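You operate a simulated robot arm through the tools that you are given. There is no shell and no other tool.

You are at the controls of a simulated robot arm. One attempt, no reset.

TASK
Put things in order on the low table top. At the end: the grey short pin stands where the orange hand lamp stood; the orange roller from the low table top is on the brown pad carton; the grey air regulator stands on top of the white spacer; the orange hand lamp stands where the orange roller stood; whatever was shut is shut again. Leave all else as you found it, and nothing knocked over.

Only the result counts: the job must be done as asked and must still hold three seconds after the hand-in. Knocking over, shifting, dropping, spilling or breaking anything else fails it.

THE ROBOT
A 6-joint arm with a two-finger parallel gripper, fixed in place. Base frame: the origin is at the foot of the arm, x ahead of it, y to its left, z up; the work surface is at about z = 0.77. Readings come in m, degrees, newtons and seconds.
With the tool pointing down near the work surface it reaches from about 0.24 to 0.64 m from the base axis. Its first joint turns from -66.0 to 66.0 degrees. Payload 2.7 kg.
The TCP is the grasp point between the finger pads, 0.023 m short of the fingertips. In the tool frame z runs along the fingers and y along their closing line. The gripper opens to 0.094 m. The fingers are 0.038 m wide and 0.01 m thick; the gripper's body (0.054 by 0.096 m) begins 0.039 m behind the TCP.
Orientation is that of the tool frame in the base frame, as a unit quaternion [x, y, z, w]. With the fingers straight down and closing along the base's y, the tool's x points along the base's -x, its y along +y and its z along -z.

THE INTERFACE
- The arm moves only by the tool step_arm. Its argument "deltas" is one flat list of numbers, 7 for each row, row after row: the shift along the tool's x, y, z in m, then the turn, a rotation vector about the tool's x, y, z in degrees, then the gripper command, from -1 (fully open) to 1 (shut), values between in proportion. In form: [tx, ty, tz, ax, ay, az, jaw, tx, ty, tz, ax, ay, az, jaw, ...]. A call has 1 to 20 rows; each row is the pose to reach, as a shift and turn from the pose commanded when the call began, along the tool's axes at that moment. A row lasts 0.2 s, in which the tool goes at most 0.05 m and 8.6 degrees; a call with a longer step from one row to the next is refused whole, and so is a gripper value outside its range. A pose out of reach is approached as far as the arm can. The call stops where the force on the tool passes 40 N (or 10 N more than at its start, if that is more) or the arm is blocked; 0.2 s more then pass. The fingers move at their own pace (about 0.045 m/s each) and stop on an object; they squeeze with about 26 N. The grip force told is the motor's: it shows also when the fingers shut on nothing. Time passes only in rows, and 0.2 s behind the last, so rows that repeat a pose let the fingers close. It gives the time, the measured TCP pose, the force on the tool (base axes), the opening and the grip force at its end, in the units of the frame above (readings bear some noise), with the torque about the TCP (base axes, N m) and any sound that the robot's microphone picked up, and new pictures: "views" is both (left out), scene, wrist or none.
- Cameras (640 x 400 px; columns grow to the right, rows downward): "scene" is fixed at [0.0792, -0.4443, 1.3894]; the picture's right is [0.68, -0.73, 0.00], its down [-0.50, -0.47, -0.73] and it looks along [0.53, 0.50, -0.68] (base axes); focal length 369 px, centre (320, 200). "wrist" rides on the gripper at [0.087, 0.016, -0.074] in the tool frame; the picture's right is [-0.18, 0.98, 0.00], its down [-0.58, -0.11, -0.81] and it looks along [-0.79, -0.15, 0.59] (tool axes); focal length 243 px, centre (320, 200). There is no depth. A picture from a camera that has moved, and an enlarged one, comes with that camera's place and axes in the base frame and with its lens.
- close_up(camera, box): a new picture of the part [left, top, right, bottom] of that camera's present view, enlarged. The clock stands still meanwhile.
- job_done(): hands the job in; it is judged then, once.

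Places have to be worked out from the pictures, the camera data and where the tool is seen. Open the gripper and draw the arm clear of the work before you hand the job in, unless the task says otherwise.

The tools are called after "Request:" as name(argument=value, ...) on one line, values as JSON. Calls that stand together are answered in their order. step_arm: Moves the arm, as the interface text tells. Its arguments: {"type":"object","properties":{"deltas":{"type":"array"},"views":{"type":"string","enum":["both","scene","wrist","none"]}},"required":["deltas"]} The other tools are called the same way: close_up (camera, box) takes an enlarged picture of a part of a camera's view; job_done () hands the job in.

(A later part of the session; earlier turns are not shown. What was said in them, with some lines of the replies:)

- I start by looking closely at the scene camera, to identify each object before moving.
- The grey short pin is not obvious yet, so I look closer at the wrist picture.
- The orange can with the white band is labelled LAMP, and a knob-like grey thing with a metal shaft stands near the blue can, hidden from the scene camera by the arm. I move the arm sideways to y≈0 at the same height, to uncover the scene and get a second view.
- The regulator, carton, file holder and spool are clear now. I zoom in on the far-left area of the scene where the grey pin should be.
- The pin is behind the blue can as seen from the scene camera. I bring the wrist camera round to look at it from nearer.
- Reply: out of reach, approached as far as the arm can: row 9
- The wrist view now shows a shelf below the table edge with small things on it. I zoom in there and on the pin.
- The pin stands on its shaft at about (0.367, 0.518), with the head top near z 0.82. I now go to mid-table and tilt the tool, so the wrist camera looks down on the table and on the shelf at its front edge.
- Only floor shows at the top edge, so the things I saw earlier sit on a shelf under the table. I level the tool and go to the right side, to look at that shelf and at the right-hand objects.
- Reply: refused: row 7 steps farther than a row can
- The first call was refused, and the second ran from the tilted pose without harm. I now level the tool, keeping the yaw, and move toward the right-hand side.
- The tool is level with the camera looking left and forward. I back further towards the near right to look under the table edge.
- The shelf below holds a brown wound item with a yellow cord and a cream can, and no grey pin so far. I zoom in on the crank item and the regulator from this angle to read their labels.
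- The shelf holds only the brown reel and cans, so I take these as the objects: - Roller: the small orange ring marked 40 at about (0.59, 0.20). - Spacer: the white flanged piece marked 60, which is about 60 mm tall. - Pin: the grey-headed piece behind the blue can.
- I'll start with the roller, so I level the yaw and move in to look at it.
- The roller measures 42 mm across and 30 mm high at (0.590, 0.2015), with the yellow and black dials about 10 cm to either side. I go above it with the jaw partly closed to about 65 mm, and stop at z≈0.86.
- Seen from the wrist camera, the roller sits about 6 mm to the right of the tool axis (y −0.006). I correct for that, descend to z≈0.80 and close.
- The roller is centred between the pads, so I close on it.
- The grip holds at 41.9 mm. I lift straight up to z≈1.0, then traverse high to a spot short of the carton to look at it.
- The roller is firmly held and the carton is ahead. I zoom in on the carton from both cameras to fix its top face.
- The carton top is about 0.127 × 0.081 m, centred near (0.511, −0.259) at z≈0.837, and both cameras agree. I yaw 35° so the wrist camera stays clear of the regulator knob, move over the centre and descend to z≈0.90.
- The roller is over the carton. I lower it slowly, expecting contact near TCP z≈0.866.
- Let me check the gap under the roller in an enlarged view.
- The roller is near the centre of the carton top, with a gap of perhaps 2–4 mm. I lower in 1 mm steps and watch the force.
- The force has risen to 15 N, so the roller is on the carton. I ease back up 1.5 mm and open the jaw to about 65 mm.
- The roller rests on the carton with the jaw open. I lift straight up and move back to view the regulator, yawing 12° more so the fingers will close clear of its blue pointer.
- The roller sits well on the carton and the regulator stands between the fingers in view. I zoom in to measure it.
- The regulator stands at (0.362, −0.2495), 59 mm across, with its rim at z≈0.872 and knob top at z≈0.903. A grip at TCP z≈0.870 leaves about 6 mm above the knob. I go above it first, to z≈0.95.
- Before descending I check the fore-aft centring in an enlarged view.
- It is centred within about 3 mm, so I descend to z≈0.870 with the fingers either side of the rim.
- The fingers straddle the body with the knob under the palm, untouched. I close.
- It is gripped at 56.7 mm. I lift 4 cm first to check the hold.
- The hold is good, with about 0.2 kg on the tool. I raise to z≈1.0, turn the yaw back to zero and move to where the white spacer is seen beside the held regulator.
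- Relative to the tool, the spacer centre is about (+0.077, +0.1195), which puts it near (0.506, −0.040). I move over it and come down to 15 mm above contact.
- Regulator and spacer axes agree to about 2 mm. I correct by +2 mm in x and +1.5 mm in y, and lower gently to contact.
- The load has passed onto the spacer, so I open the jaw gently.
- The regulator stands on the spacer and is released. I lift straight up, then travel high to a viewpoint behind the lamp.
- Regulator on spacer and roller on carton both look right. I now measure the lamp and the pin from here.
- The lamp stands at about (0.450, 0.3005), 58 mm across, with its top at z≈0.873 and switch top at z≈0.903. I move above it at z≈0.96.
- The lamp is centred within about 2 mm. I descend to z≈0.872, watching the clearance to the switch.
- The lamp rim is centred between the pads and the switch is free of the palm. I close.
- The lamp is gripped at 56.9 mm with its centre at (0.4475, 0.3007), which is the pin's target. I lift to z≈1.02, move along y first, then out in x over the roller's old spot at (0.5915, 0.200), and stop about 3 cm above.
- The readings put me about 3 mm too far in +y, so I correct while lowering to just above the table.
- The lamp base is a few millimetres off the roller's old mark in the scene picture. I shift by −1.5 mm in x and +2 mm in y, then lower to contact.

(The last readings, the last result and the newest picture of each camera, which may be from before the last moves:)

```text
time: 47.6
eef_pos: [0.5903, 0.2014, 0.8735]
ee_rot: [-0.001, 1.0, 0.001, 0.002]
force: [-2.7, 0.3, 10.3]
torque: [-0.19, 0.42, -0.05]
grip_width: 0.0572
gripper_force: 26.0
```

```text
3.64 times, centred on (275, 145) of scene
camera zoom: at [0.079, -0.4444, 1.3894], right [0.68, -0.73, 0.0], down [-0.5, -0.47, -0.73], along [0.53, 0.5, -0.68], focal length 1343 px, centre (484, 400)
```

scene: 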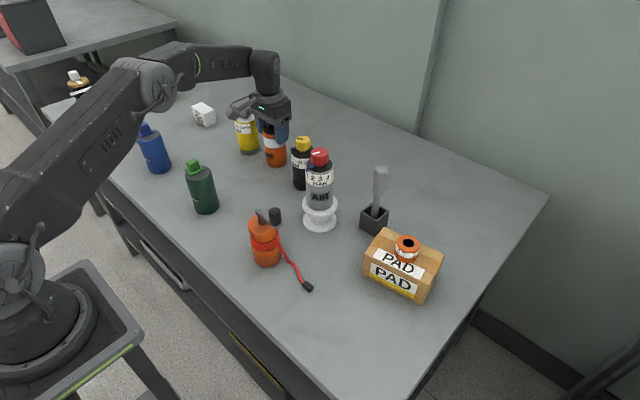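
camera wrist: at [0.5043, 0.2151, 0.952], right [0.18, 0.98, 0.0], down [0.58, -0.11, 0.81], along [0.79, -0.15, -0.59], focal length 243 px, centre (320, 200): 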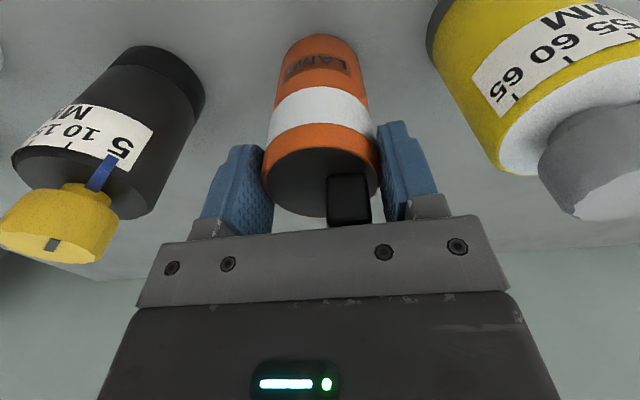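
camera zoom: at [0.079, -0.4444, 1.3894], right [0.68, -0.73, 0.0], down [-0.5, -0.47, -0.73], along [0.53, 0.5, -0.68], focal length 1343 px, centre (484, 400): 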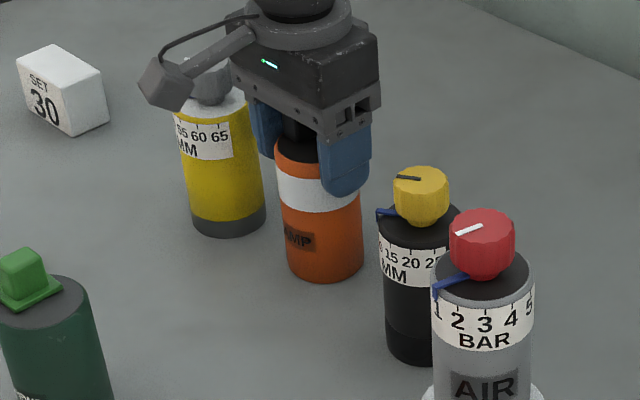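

The lamp is down with a 10 N contact. I ease back 1 mm and open to about 75 mm.

Request:
step_arm(deltas=[0, 0, -0.001, 0, 0, 0, 1, 0, 0, -0.001, 0, 0, 0, 0, 0, 0, -0.001, 0, 0, 0, -0.55, 0, 0, -0.001, 0, 0, 0, -0.6, 0, 0, -0.001, 0, 0, 0, -0.6], views="both")

```text
time: 48.8
eef_pos: [0.5899, 0.2004, 0.8731]
ee_rot: [-0.001, 1.0, 0.0, -0.001]
force: [0.2, 0.5, 0.0]
torque: [-0.02, -0.02, 0.01]
grip_width: 0.0751
gripper_force: 0.0
camera wrist: at [0.5028, 0.2175, 0.9484], right [0.18, 0.98, 0.0], down [0.58, -0.11, 0.81], along [0.79, -0.15, -0.59], focal length 243 px, centre (320, 200)
```

scene: 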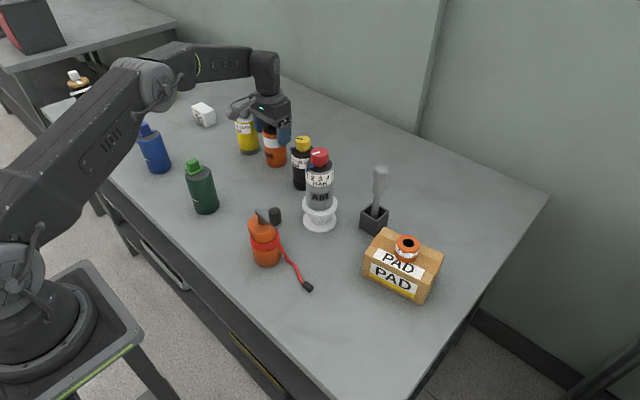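
wrist: 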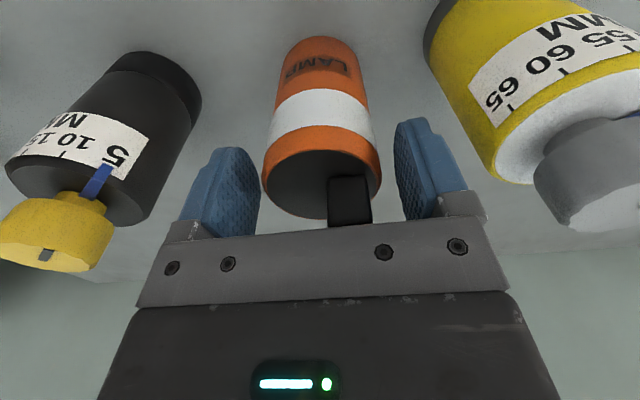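

The lamp stands at the roller's old place. I lift straight up and travel high, yawing −55°, to a radial viewpoint looking at the pin, with the red reel and blue can beside it.

Request:
step_arm(deltas=[0, 0, -0.03, 0, 0, 0, -0.6, 0, 0, -0.075, 0, 0, 0, -0.6, 0, 0, -0.12, 0, 0, 0, -0.6, 0, 0, -0.147, 0, 0, 0, -0.6, 0.0341, 0.0222, -0.147, 0, 0, -6.08, -0.6, 0.0682, 0.0444, -0.147, 0, 0, -12.16, -0.6, 0.1023, 0.0667, -0.147, 0, 0, -18.23, -0.6, 0.1364, 0.0889, -0.147, 0, 0, -24.31, -0.6, 0.1706, 0.1111, -0.147, 0, 0, -30.39, -0.6, 0.2047, 0.1333, -0.147, 0, 0, -36.47, -0.6, 0.2388, 0.1556, -0.147, 0, 0, -42.54, -0.6, 0.2729, 0.1778, -0.147, 0, 0, -48.62, -0.6, 0.307, 0.2, -0.13, 0, 0, -54.7, -0.6], views="both")

```text
time: 51.6
eef_pos: [0.282, 0.3984, 1.0029]
ee_rot: [-0.46, 0.888, 0.0, 0.001]
force: [-0.7, 0.5, -0.2]
torque: [-0.01, -0.01, 0.01]
grip_width: 0.0752
gripper_force: 0.2
camera wrist: at [0.2191, 0.3383, 1.0786], right [-0.7, 0.72, 0.0], down [0.42, 0.41, 0.81], along [0.58, 0.56, -0.59], focal length 243 px, centre (320, 200)
```

scene: 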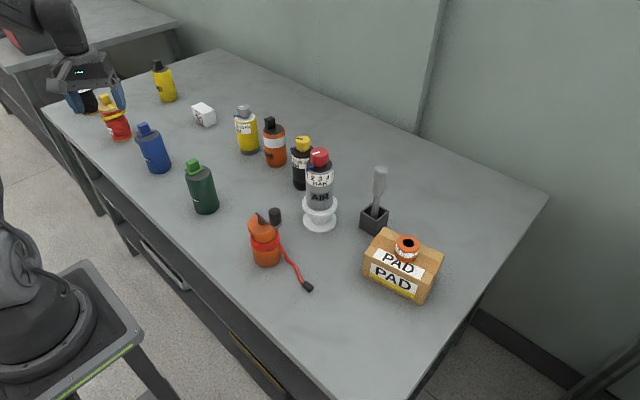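
wrist: 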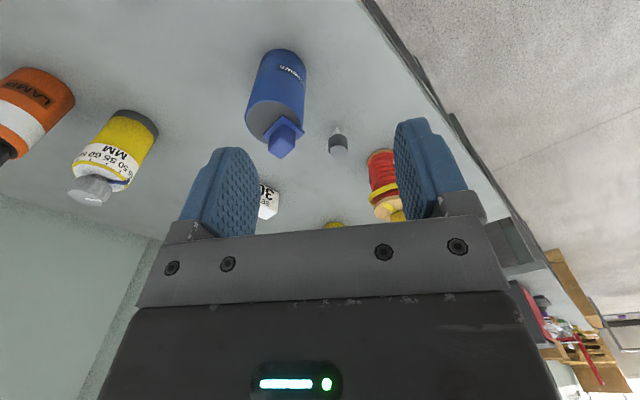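

The lamp stands upright in place. I zoom in on the pin and its neighbours.

Request:
close_up(camera="wrist", box=[230, 40, 420, 230])

Request:
close_up(camera="wrist", box=[310, 110, 370, 160])

Request:
close_up(camera="scene", box=[60, 60, 200, 190])

```text
2.11 times, centred on (325, 135) of wrist
camera zoom: at [0.2191, 0.3383, 1.0786], right [-0.7, 0.72, 0.0], down [0.42, 0.41, 0.81], along [0.58, 0.56, -0.59], focal length 511 px, centre (310, 337)
```

zoom: 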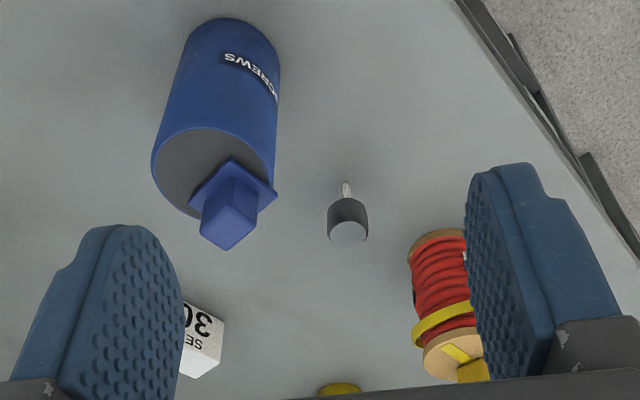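

```text
8.00 times, centred on (340, 135) of wrist
camera zoom: at [0.2191, 0.3383, 1.0786], right [-0.7, 0.72, 0.0], down [0.42, 0.41, 0.81], along [0.58, 0.56, -0.59], focal length 1941 px, centre (160, 720)
```

zoom: 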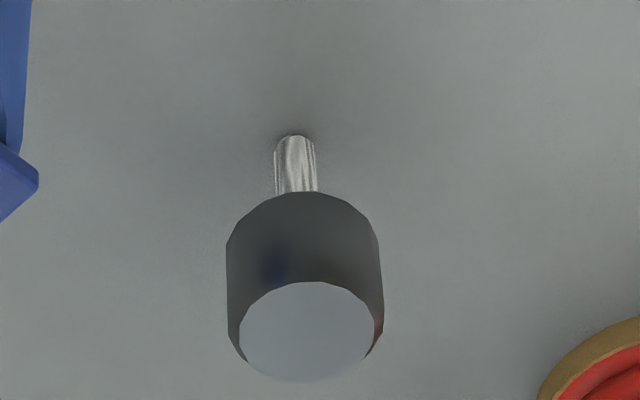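

```text
3.08 times, centred on (130, 125) of scene
camera zoom: at [0.0792, -0.4443, 1.3894], right [0.68, -0.73, 0.0], down [-0.5, -0.47, -0.73], along [0.53, 0.5, -0.68], focal length 1137 px, centre (905, 431)
```

zoom: 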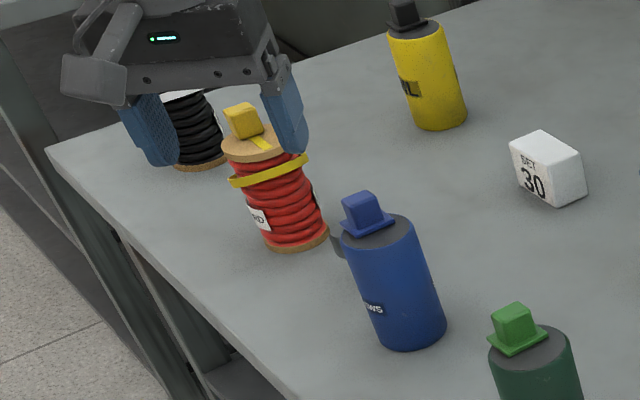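

The pin stands at about (0.3686, 0.5194). Its head is about 28 mm across from z 0.802 to 0.822, on an 8 mm shaft. The neighbours leave room at this yaw, so I move over it and stop at z≈0.87 with the jaw at about 55 mm.

Request:
step_arm(deltas=[-0.048, 0, 0, 0, 0, 0, -0.17, -0.096, 0, 0, 0, 0, 0, -0.17, -0.13, -0.0005, 0, 0, 0, 0, -0.17, -0.1488, -0.0007, 0.03, 0, 0, 0, -0.17, -0.1488, -0.0007, 0.07, 0, 0, 0, -0.17, -0.1488, -0.0007, 0.11, 0, 0, 0, -0.17, -0.1488, -0.0007, 0.132, 0, 0, 0, -0.17], views="both")

```text
time: 53.2
eef_pos: [0.3689, 0.5235, 0.8712]
ee_rot: [-0.46, 0.888, 0.001, 0.001]
force: [-0.6, 0.0, 0.4]
torque: [-0.01, 0.02, 0.0]
grip_width: 0.0549
gripper_force: 0.0
out of reach, approached as far as the arm can: row 4
camera wrist: at [0.3063, 0.4615, 0.9474], right [-0.7, 0.72, 0.0], down [0.42, 0.41, 0.81], along [0.58, 0.56, -0.59], focal length 243 px, centre (320, 200)
```

scene: 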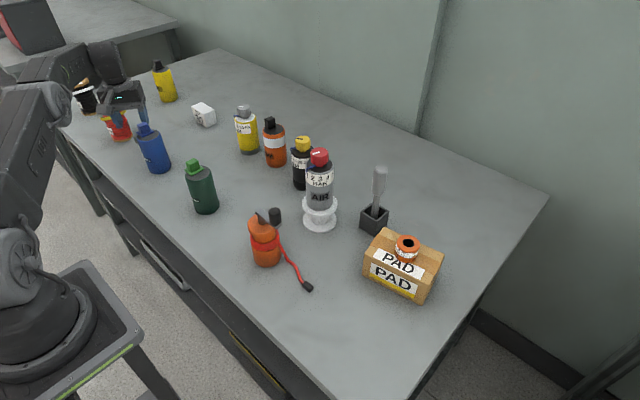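
wrist: 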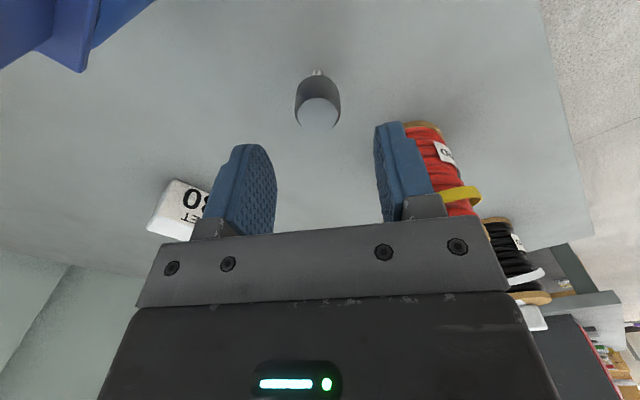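

I check the fore-aft centring closely.

Request:
close_up(camera="wrist", box=[260, 50, 380, 150])

```text
4.00 times, centred on (320, 100) of wrist
camera zoom: at [0.3063, 0.4615, 0.9474], right [-0.7, 0.72, 0.0], down [0.42, 0.41, 0.81], along [0.58, 0.56, -0.59], focal length 970 px, centre (320, 600)
```

zoom: 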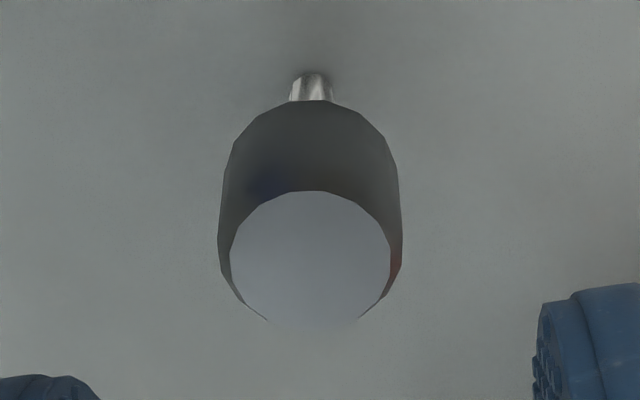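

The pin is about 2–3 mm inward of the tool axis, so I correct and descend to z≈0.815 around the head.

Request:
step_arm(deltas=[0.0025, -0.0012, 0.015, 0, 0, 0, -0.17, 0.0025, -0.0012, 0.035, 0, 0, 0, -0.17, 0.0025, -0.0012, 0.05, 0, 0, 0, -0.17, 0.0025, -0.0012, 0.056, 0, 0, 0, -0.17], views="both")

Request:
close_up(camera="wrist", box=[220, 90, 420, 240])

```text
time: 54.2
eef_pos: [0.3687, 0.5192, 0.8163]
ee_rot: [-0.46, 0.888, 0.0, 0.002]
force: [-0.1, 0.4, 0.0]
torque: [0.01, 0.0, 0.0]
grip_width: 0.055
gripper_force: 0.0
camera wrist: at [0.3055, 0.4577, 0.8915], right [-0.7, 0.72, 0.0], down [0.42, 0.41, 0.81], along [0.58, 0.56, -0.59], focal length 243 px, centre (320, 200)
```

scene: 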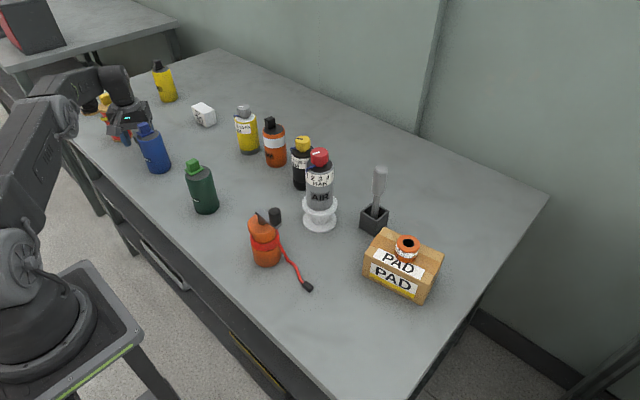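
wrist: 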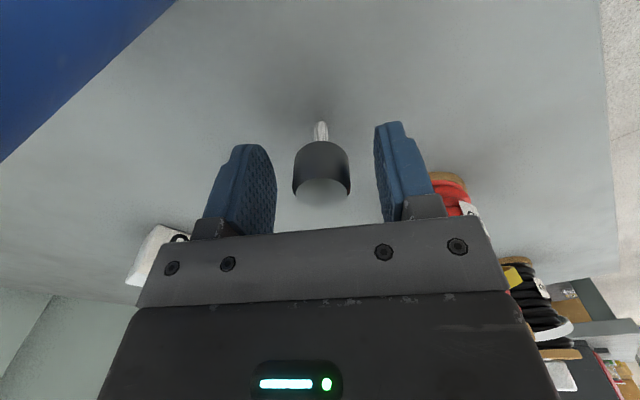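

```text
2.67 times, centred on (320, 165) of wrist
camera zoom: at [0.3055, 0.4577, 0.8915], right [-0.7, 0.72, 0.0], down [0.42, 0.41, 0.81], along [0.58, 0.56, -0.59], focal length 647 px, centre (320, 293)
```

zoom: 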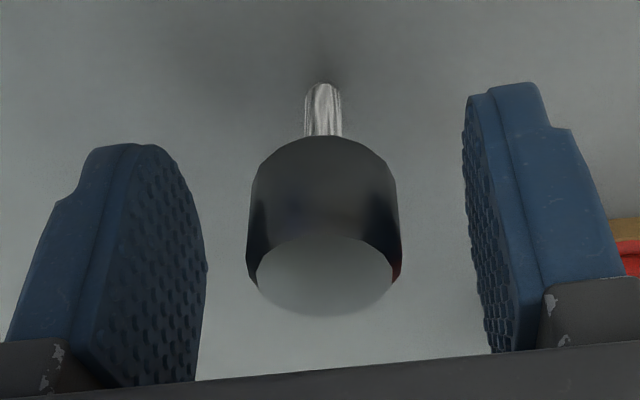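

The pin head is centred to about 1 mm. I close slowly in ramped steps, so the pin is not tipped.

Request:
step_arm(deltas=[0, 0, 0, 0, 0, 0, 0.1, 0, 0, 0, 0, 0, 0, 0.2, 0, 0, 0, 0, 0, 0, 0.28, 0, 0, 0, 0, 0, 0, 0.33, 0, 0, 0, 0, 0, 0, 0.37, 0, 0, 0, 0, 0, 0, 0.41, 0, 0, 0, 0, 0, 0, 0.45, 0, 0, 0, 0, 0, 0, 0.5, 0, 0, 0, 0, 0, 0, 0.7, 0, 0, 0, 0, 0, 0, 1, 0, 0, 0, 0, 0, 0, 1], views="wrist")

Request:
close_up(camera="wrist", box=[220, 90, 420, 240])

```text
time: 56.6
eef_pos: [0.369, 0.5181, 0.8164]
ee_rot: [-0.46, 0.888, 0.001, 0.0]
force: [0.6, -0.3, -0.8]
torque: [-0.02, -0.02, 0.02]
grip_width: 0.0268
gripper_force: 26.1
camera wrist: at [0.3054, 0.4577, 0.8917], right [-0.7, 0.72, 0.0], down [0.42, 0.41, 0.81], along [0.58, 0.56, -0.59], focal length 243 px, centre (320, 200)
```

wrist: 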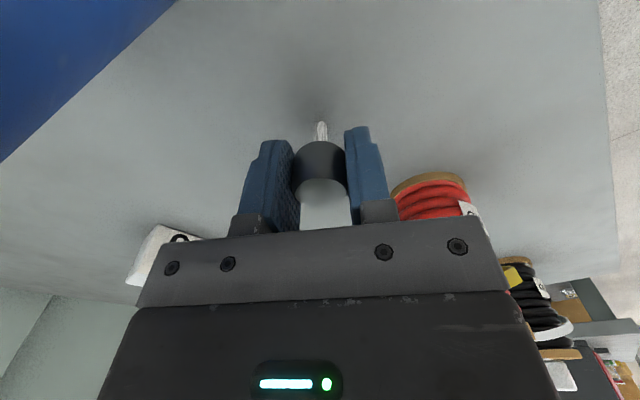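

```text
2.67 times, centred on (320, 165) of wrist
camera zoom: at [0.3054, 0.4577, 0.8917], right [-0.7, 0.72, 0.0], down [0.42, 0.41, 0.81], along [0.58, 0.56, -0.59], focal length 647 px, centre (320, 293)
```

zoom: 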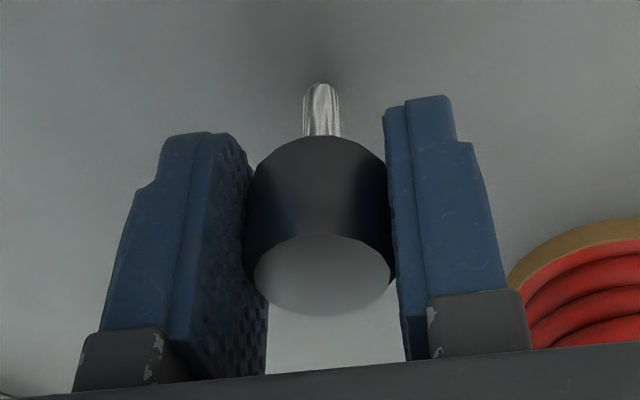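

The pin is held at 26.8 mm with its shaft straight. I lift to z≈1.02 and carry it over to the lamp's old place, yawing to about −20° so the wrist camera passes between the blue and green cans. I stop well above.

Request:
step_arm(deltas=[0, 0, -0.015, 0, 0, 0, 1, 0, 0, -0.05, 0, 0, 0, 1, 0, 0, -0.095, 0, 0, 0, 1, 0, 0, -0.14, 0, 0, 0, 1, 0, 0, -0.184, 0, 0, 0, 1, 0.0221, -0.0317, -0.204, 0, 0, 5.78, 1, 0.0441, -0.0633, -0.204, 0, 0, 11.57, 1, 0.0662, -0.095, -0.204, 0, 0, 17.35, 1, 0.0882, -0.1267, -0.204, 0, 0, 23.13, 1, 0.1103, -0.1583, -0.204, 0, 0, 28.92, 1, 0.1323, -0.19, -0.204, 0, 0, 34.7, 1, 0.1323, -0.19, -0.204, 0, 0, 34.7, 1], views="both")

```text
time: 59.2
eef_pos: [0.4496, 0.3007, 1.0194]
ee_rot: [-0.174, 0.985, 0.0, 0.001]
force: [-1.0, 0.5, -0.8]
torque: [0.01, -0.03, 0.02]
grip_width: 0.0271
gripper_force: 26.1
out of reach, approached as far as the arm can: row 5
camera wrist: at [0.363, 0.2863, 1.0949], right [-0.16, 0.99, 0.0], down [0.58, 0.1, 0.81], along [0.8, 0.13, -0.59], focal length 243 px, centre (320, 200)
```

scene: 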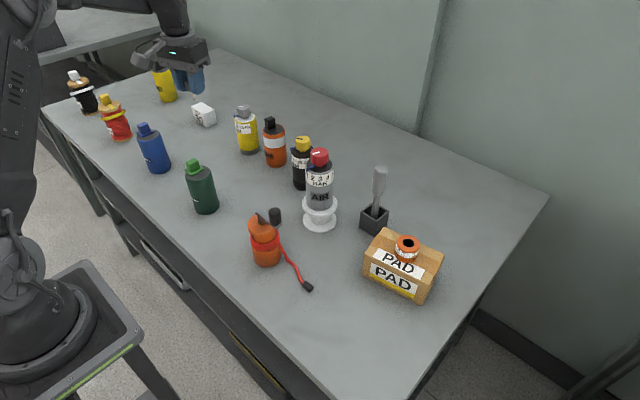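
wrist: 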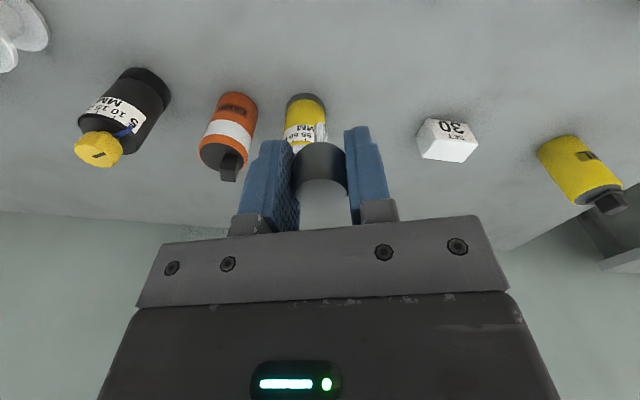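

I zoom in to confirm the pin hangs straight.

Request:
close_up(camera="wrist", box=[220, 80, 420, 230])

Request:
close_up(camera="scene", box=[130, 20, 260, 130])

```text
2.67 times, centred on (320, 155) of wrist
camera zoom: at [0.363, 0.2863, 1.0949], right [-0.16, 0.99, 0.0], down [0.58, 0.1, 0.81], along [0.8, 0.13, -0.59], focal length 647 px, centre (320, 320)
```

zoom: 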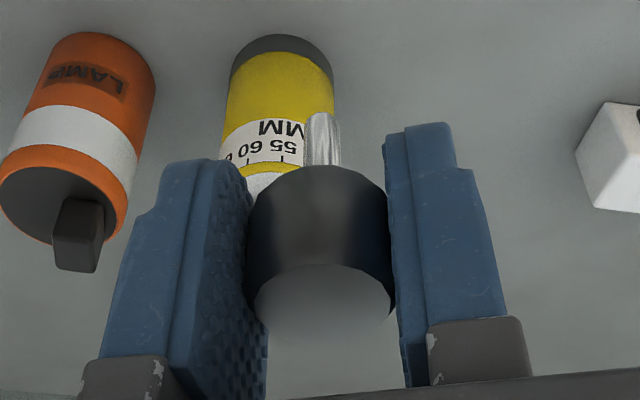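

```text
3.64 times, centred on (195, 75) of scene
camera zoom: at [0.0792, -0.4443, 1.3894], right [0.68, -0.73, 0.0], down [-0.5, -0.47, -0.73], along [0.53, 0.5, -0.68], focal length 1343 px, centre (774, 654)
```

zoom: 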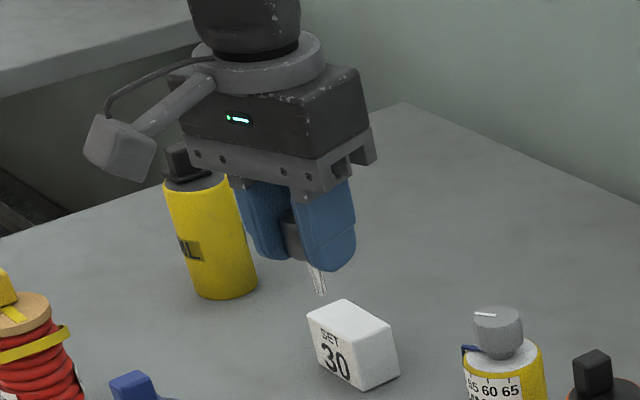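

The pin hangs straight with its shaft down. I shift −2.5 mm in x and descend to 3 cm above contact.

Request:
step_arm(deltas=[0.0024, 0.0009, 0.03, 0, 0, 0, 1, 0.0024, 0.0009, 0.075, 0, 0, 0, 1, 0.0024, 0.0009, 0.12, 0, 0, 0, 1, 0.0024, 0.0009, 0.155, 0, 0, 0, 1, 0.0024, 0.0009, 0.174, 0, 0, 0, 1, 0.0024, 0.0009, 0.174, 0, 0, 0, 1], views="both")

Request:
close_up(camera="wrist", box=[220, 80, 420, 230])

Request:
close_up(camera="scene", box=[140, 80, 270, 190])

```text
time: 60.6
eef_pos: [0.4473, 0.3018, 0.8474]
ee_rot: [-0.174, 0.985, 0.0, 0.001]
force: [0.2, -0.4, -0.7]
torque: [-0.01, -0.01, 0.03]
grip_width: 0.0269
gripper_force: 25.6
camera wrist: at [0.3599, 0.287, 0.922], right [-0.17, 0.99, 0.0], down [0.58, 0.1, 0.81], along [0.8, 0.13, -0.59], focal length 243 px, centre (320, 200)
```

scene: 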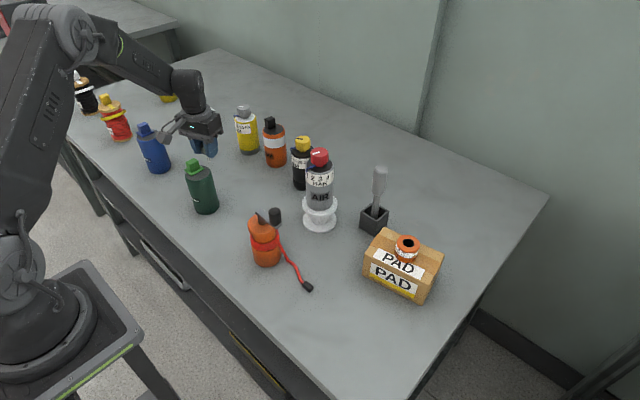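
wrist: 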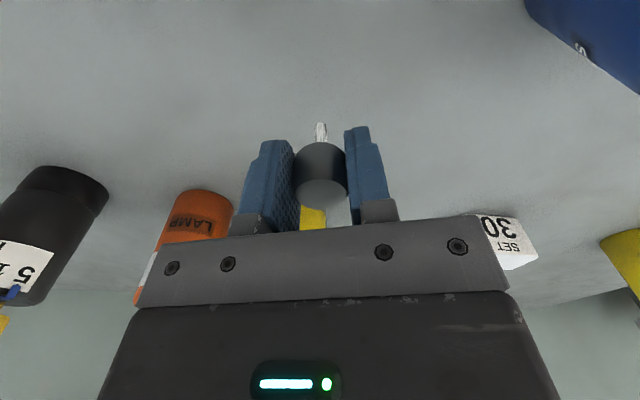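

```text
2.67 times, centred on (320, 155) of wrist
camera zoom: at [0.3599, 0.287, 0.922], right [-0.17, 0.99, 0.0], down [0.58, 0.1, 0.81], along [0.8, 0.13, -0.59], focal length 647 px, centre (320, 320)
```

zoom: 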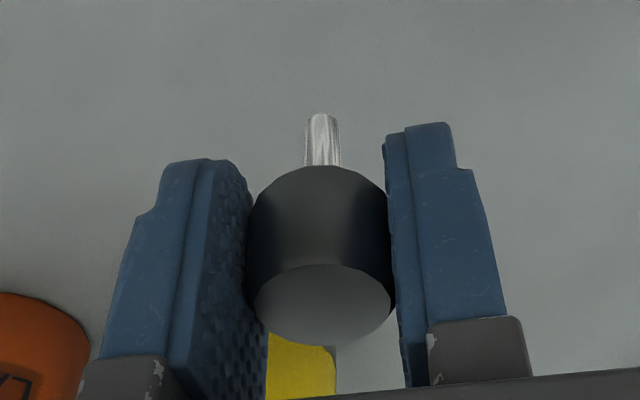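

```text
3.64 times, centred on (205, 135) of scene
camera zoom: at [0.0792, -0.4443, 1.3894], right [0.68, -0.73, 0.0], down [-0.5, -0.47, -0.73], along [0.53, 0.5, -0.68], focal length 1343 px, centre (738, 436)
```

zoom: 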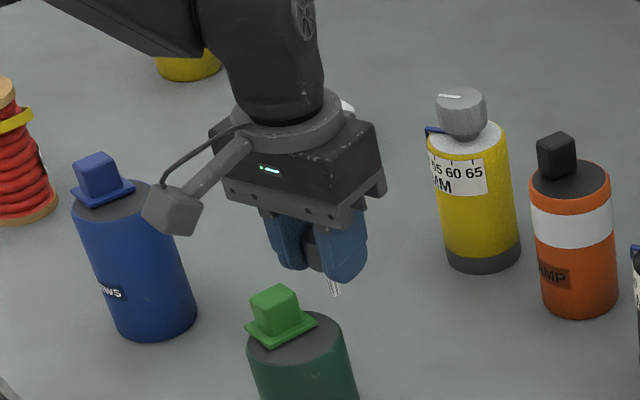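

The pin's pose in the grip is unchanged and I am over (0.4473, 0.301). I lower to about 2 mm above contact.

Request:
step_arm(deltas=[0, 0, 0.01, 0, 0, 0, 1, 0, 0, 0.02, 0, 0, 0, 1, 0, 0, 0.027, 0, 0, 0, 1, 0, 0, 0.028, 0, 0, 0, 1, 0, 0, 0.029, 0, 0, 0, 1, 0, 0, 0.029, 0, 0, 0, 1], views="none")

```text
time: 62.0
eef_pos: [0.4453, 0.3017, 0.8165]
ee_rot: [-0.174, 0.985, 0.0, 0.001]
force: [0.4, -0.2, -1.0]
torque: [0.02, -0.03, -0.01]
grip_width: 0.0269
gripper_force: 26.1
```

No contact yet, so I continue in half-millimetre steps.

Request:
step_arm(deltas=[0, 0, 0.0005, 0, 0, 0, 1, 0, 0, 0.001, 0, 0, 0, 1, 0, 0, 0.001, 0, 0, 0, 1], views="none")

```text
time: 62.8
eef_pos: [0.4463, 0.3009, 0.8161]
ee_rot: [-0.175, 0.985, 0.001, 0.0]
force: [-2.9, -2.1, 10.8]
torque: [-0.08, 0.09, -0.02]
grip_width: 0.027
gripper_force: 26.2
```

Contact at about 11 N. I relax it by 0.7 mm and check the force before releasing.

Request:
step_arm(deltas=[0, 0, -0.0007, 0, 0, 0, 1, 0, 0, -0.0007, 0, 0, 0, 1], views="both")

Request:
close_up(camera="wrist", box=[220, 80, 420, 230])

Request:
close_up(camera="scene", box=[140, 80, 270, 190])

```text
time: 63.4
eef_pos: [0.4465, 0.3016, 0.8166]
ee_rot: [-0.174, 0.985, 0.0, 0.001]
force: [1.5, 2.3, 3.2]
torque: [0.03, -0.08, -0.01]
grip_width: 0.0271
gripper_force: 25.8
camera wrist: at [0.3582, 0.2868, 0.8916], right [-0.17, 0.99, 0.0], down [0.58, 0.1, 0.81], along [0.8, 0.13, -0.59], focal length 243 px, centre (320, 200)
```

scene: 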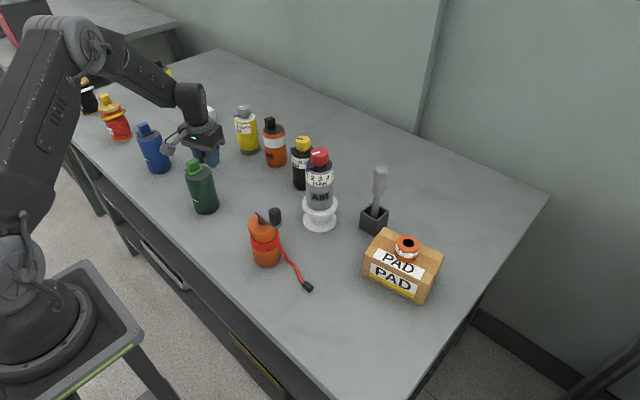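
wrist: 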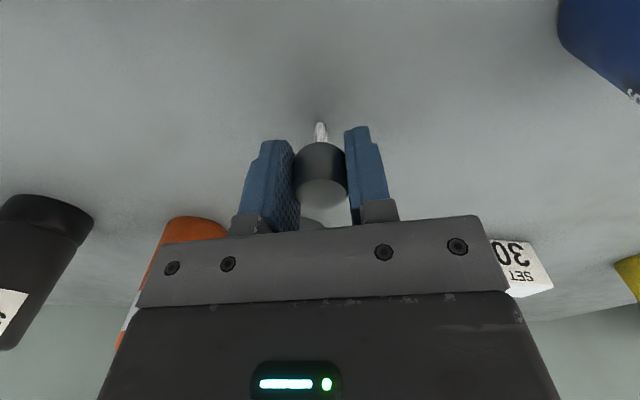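

```text
2.67 times, centred on (320, 155) of wrist
camera zoom: at [0.3582, 0.2868, 0.8916], right [-0.17, 0.99, 0.0], down [0.58, 0.1, 0.81], along [0.8, 0.13, -0.59], focal length 647 px, centre (320, 320)
```

zoom: 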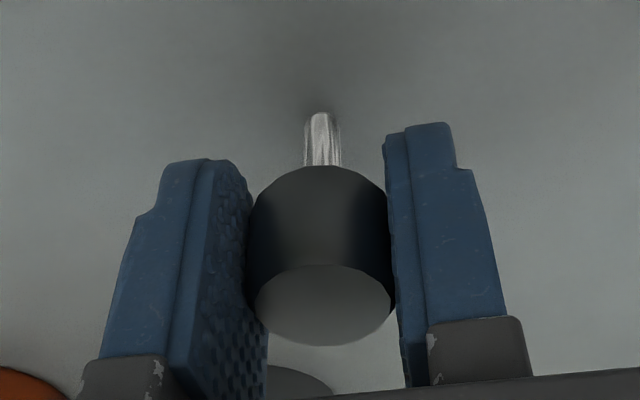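

```text
3.64 times, centred on (205, 135) of scene
camera zoom: at [0.0792, -0.4443, 1.3894], right [0.68, -0.73, 0.0], down [-0.5, -0.47, -0.73], along [0.53, 0.5, -0.68], focal length 1343 px, centre (738, 436)
```

zoom: 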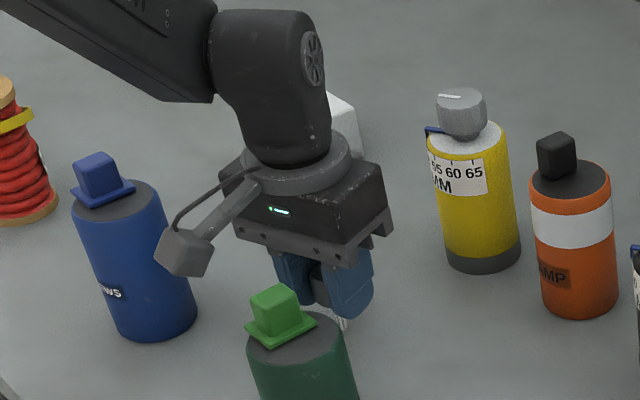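

Contact is about 4 N with a slight side load. I relax by a further 0.3 mm and read again.

Request:
step_arm(deltas=[0, 0, -0.0003, 0, 0, 0, 1, 0, 0, -0.0003, 0, 0, 0, 1, 0, 0, -0.0003, 0, 0, 0, 1], views="none")

```text
time: 64.2
eef_pos: [0.4454, 0.2999, 0.8169]
ee_rot: [-0.174, 0.985, 0.0, 0.0]
force: [-0.7, 0.4, 0.1]
torque: [0.01, 0.0, -0.01]
grip_width: 0.027
gripper_force: 25.6
```

The load is nearly neutral now. I open very gradually so the pin stays upright.

Request:
step_arm(deltas=[0, 0, 0, 0, 0, 0, 0.6, 0, 0, 0, 0, 0, 0, 0.46, 0, 0, 0, 0, 0, 0, 0.43, 0, 0, 0, 0, 0, 0, 0.415, 0, 0, 0, 0, 0, 0, 0.4, 0, 0, 0, 0, 0, 0, 0.385, 0, 0, 0, 0, 0, 0, 0.37, 0, 0, 0, 0, 0, 0, 0.35, 0, 0, 0, 0, 0, 0, 0.32, 0, 0, 0, 0, 0, 0, 0.28, 0, 0, 0, 0, 0, 0, 0.24, 0, 0, 0, 0, 0, 0, 0.2], views="both")

Request:
close_up(camera="wrist", box=[220, 80, 420, 230])

```text
time: 66.8
eef_pos: [0.4445, 0.3003, 0.8172]
ee_rot: [-0.174, 0.985, 0.001, 0.0]
force: [0.9, 0.4, -0.9]
torque: [-0.02, 0.0, -0.04]
grip_width: 0.0372
gripper_force: 0.1
camera wrist: at [0.358, 0.2865, 0.8921], right [-0.17, 0.99, 0.0], down [0.58, 0.1, 0.81], along [0.8, 0.13, -0.59], focal length 243 px, centre (320, 200)
```

scene: 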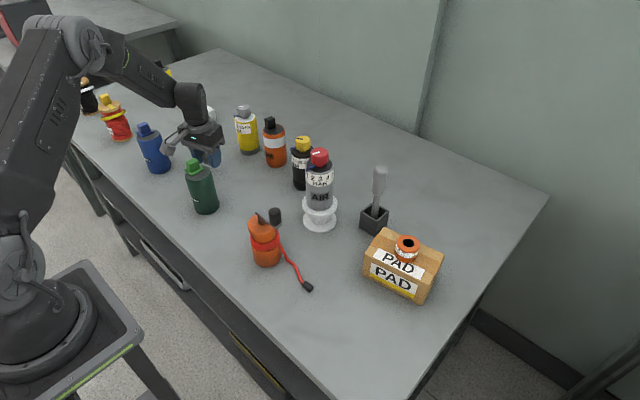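
wrist: 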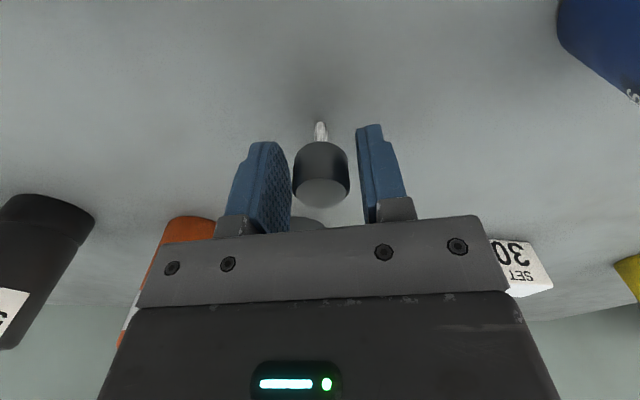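

```text
2.67 times, centred on (320, 155) of wrist
camera zoom: at [0.358, 0.2865, 0.8921], right [-0.17, 0.99, 0.0], down [0.58, 0.1, 0.81], along [0.8, 0.13, -0.59], focal length 647 px, centre (320, 320)
```

zoom: 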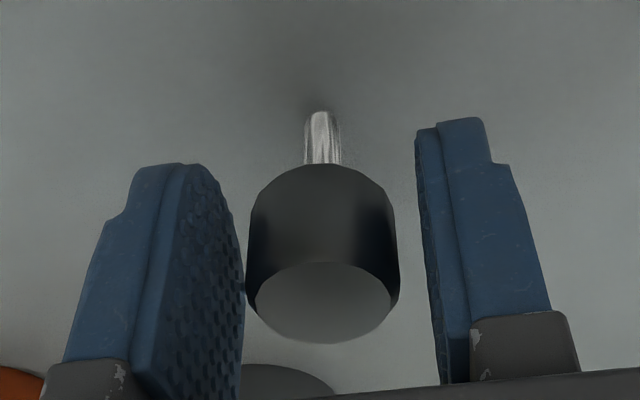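

The pin stands free. I open further, slowly, and then raise the tool straight up.

Request:
step_arm(deltas=[0, 0, 0, 0, 0, 0, 0.12, 0, 0, 0, 0, 0, 0, 0.04, 0, 0, 0, 0, 0, 0, -0.05, 0, 0, 0, 0, 0, 0, -0.15, 0, 0, 0, 0, 0, 0, -0.17, 0, 0, -0.008, 0, 0, 0, -0.17, 0, 0, -0.02, 0, 0, 0, -0.17, 0, 0, -0.04, 0, 0, 0, -0.17], views="wrist")

Request:
close_up(camera="wrist", box=[220, 40, 420, 230])

```text
time: 68.6
eef_pos: [0.4455, 0.3009, 0.8575]
ee_rot: [-0.175, 0.985, 0.0, 0.0]
force: [-0.2, -0.4, 0.2]
torque: [0.02, 0.01, 0.0]
grip_width: 0.0547
gripper_force: 0.0
camera wrist: at [0.3579, 0.2875, 0.9333], right [-0.17, 0.99, 0.0], down [0.58, 0.1, 0.81], along [0.8, 0.13, -0.59], focal length 243 px, centre (320, 200)
```

wrist: 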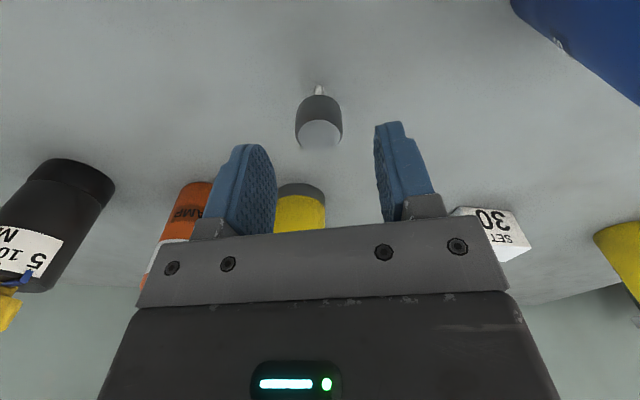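

```text
2.11 times, centred on (320, 135) of wrist
camera zoom: at [0.3579, 0.2875, 0.9333], right [-0.17, 0.99, 0.0], down [0.58, 0.1, 0.81], along [0.8, 0.13, -0.59], focal length 511 px, centre (320, 337)
```

zoom: 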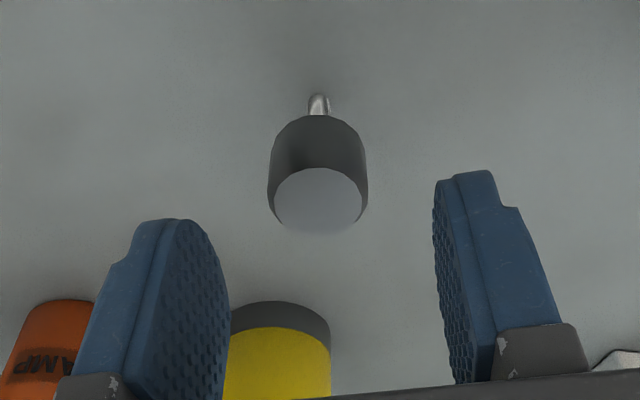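

The pin stands upright. I raise the tool to about 1.04 and draw it back clear, so both cameras can check the whole table.

Request:
step_arm(deltas=[0, 0, -0.045, 0, 0, 0, -0.17, 0, 0, -0.09, 0, 0, 0, -0.5, 0, 0, -0.135, 0, 0, 0, -0.8, 0, 0, -0.18, 0, 0, 0, -1, 0.045, 0, -0.19, 0, 0, 0, -1, 0.09, 0, -0.19, 0, 0, 0, -1, 0.135, 0, -0.19, 0, 0, 0, -1, 0.165, 0, -0.19, 0, 0, 0, -1], views="both")

```text
time: 70.4
eef_pos: [0.2923, 0.244, 1.0465]
ee_rot: [-0.175, 0.985, 0.0, 0.001]
force: [-0.5, -0.1, 0.1]
torque: [-0.03, -0.02, 0.0]
grip_width: 0.0941
gripper_force: 0.0
camera wrist: at [0.2041, 0.2294, 1.1214], right [-0.16, 0.99, 0.0], down [0.58, 0.1, 0.81], along [0.8, 0.13, -0.59], focal length 243 px, centre (320, 200)
```

scene: 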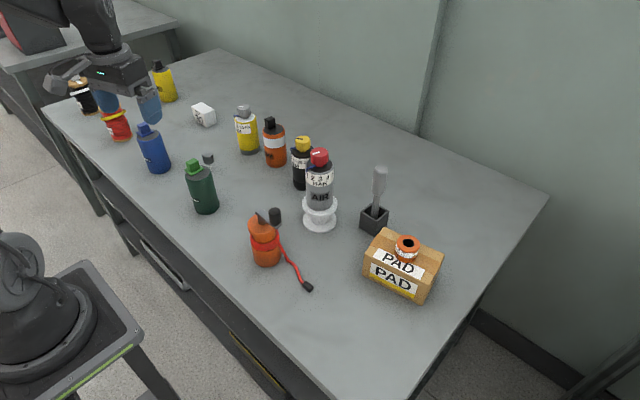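
wrist: 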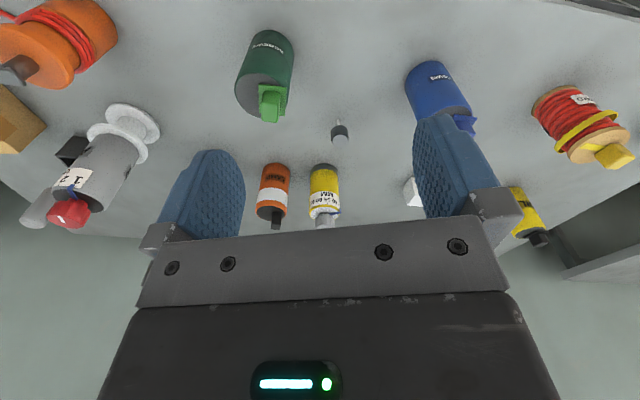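

Request:
close_up(camera="scene", box=[160, 90, 320, 200])

Request:
close_up(camera="scene", box=[240, 140, 460, 310])

Request:
close_up(camera="wrist", box=[230, 90, 430, 240])

```text
3.64 times, centred on (240, 145) of scene
camera zoom: at [0.0792, -0.4443, 1.3894], right [0.68, -0.73, 0.0], down [-0.5, -0.47, -0.73], along [0.53, 0.5, -0.68], focal length 1343 px, centre (611, 400)
```

zoom: 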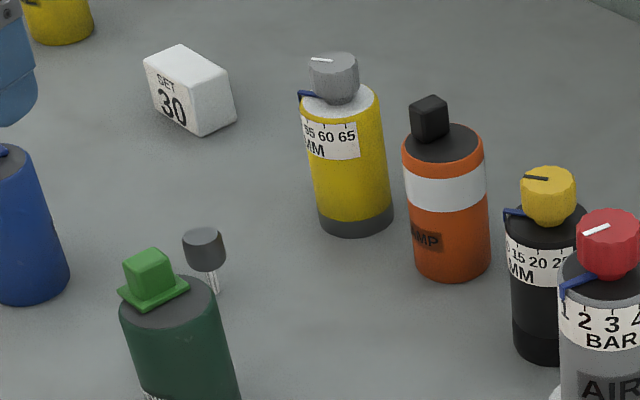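

```text
2.35 times, centred on (350, 225) of scene
camera zoom: at [0.0792, -0.4443, 1.3894], right [0.68, -0.73, 0.0], down [-0.5, -0.47, -0.73], along [0.53, 0.5, -0.68], focal length 869 px, centre (249, 141)
```

zoom: 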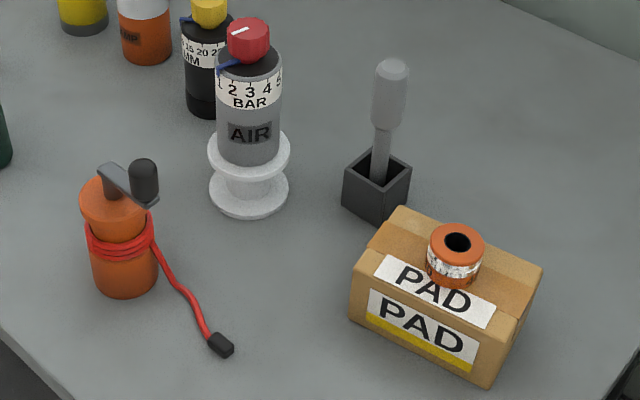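

```text
2.67 times, centred on (330, 165) of wrist
camera zoom: at [0.2041, 0.2294, 1.1214], right [-0.16, 0.99, 0.0], down [0.58, 0.1, 0.81], along [0.8, 0.13, -0.59], focal length 647 px, centre (293, 293)
```

zoom: 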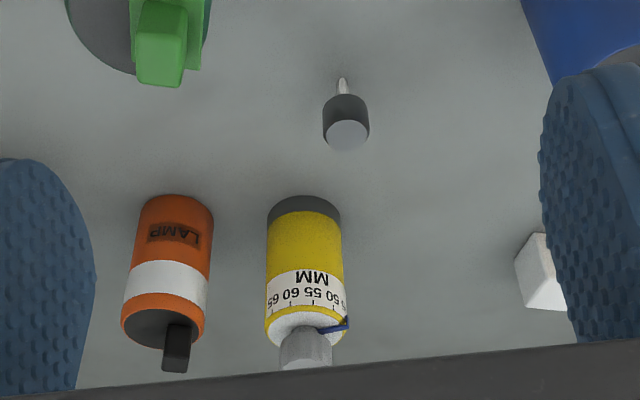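

All four placements look right:
- Pin: its foot is on the lamp's old mark.
- Lamp: on the roller's old mark.
- Roller: on the carton.
- Regulator: on the spacer, with its knob unturned relative to its scale.

I return the arm to its starting pose and take one last look.

Request:
step_arm(deltas=[0.0075, -0.0108, -0.002, 0, 0, 6.7, -1, 0.0149, -0.0215, -0.004, 0, 0, 13.3, -1, 0.0224, -0.0323, -0.006, 0, 0, 20, -1, 0.0224, -0.0323, -0.006, 0, 0, 20, -1, 0.0224, -0.0323, -0.006, 0, 0, 20, -1, 0.0224, -0.0323, -0.006, 0, 0, 20, -1], views="both")

```text
time: 71.8
eef_pos: [0.2811, 0.2055, 1.0536]
ee_rot: [0.0, 1.0, 0.0, 0.0]
force: [-0.2, 0.2, 1.0]
torque: [-0.02, 0.01, 0.0]
grip_width: 0.0938
gripper_force: 0.1
camera wrist: at [0.1942, 0.2225, 1.128], right [0.18, 0.98, 0.0], down [0.58, -0.11, 0.81], along [0.79, -0.15, -0.59], focal length 243 px, centre (320, 200)
```

scene: 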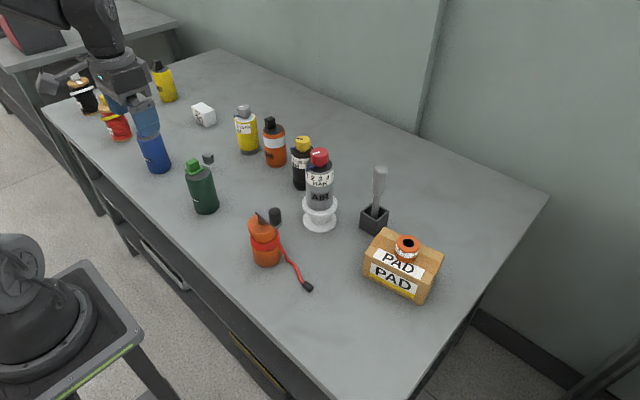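
wrist: 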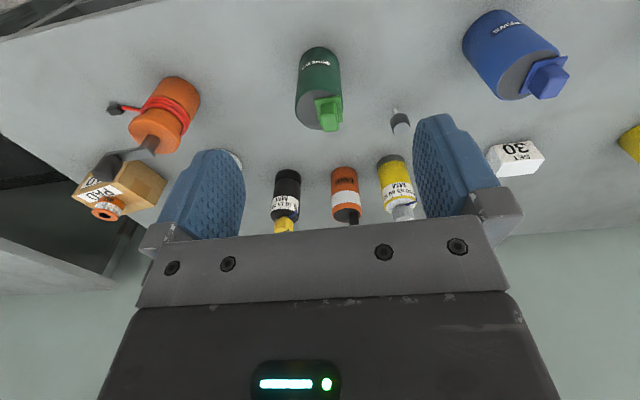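

In both views everything stands where it should, the other objects are unchanged, nothing was opened, and the gripper is open and clear. I hand the job in.

Request:
job_done()

```text
The job is handed in.
```

I finished the rearrangement and handed the job in; no verdict came back. In the last pictures everything stood upright and in place.

- **Grey short pin:** it stands where the orange hand lamp stood, about 3 mm from the lamp's old centre by the arm's position readings.
- **Orange hand lamp:** it stands where the orange roller stood, a few millimetres off the old mark by the scene camera.
- **Orange roller:** it rests near the middle of the brown pad carton's top.
- **Grey air regulator:** it stands centred on the white spacer, turned about 47° from how it was found, with its knob unturned against its scale.
- **Everything else:** nothing was opened, and no other object looked moved in the final views.

Two objects carried no name, so I judged them by shape. I took the small orange ring marked 40 as the roller, and the white flanged piece marked 60 as the spacer. The other candidates were an orange crank reel and a white block marked SET 30.
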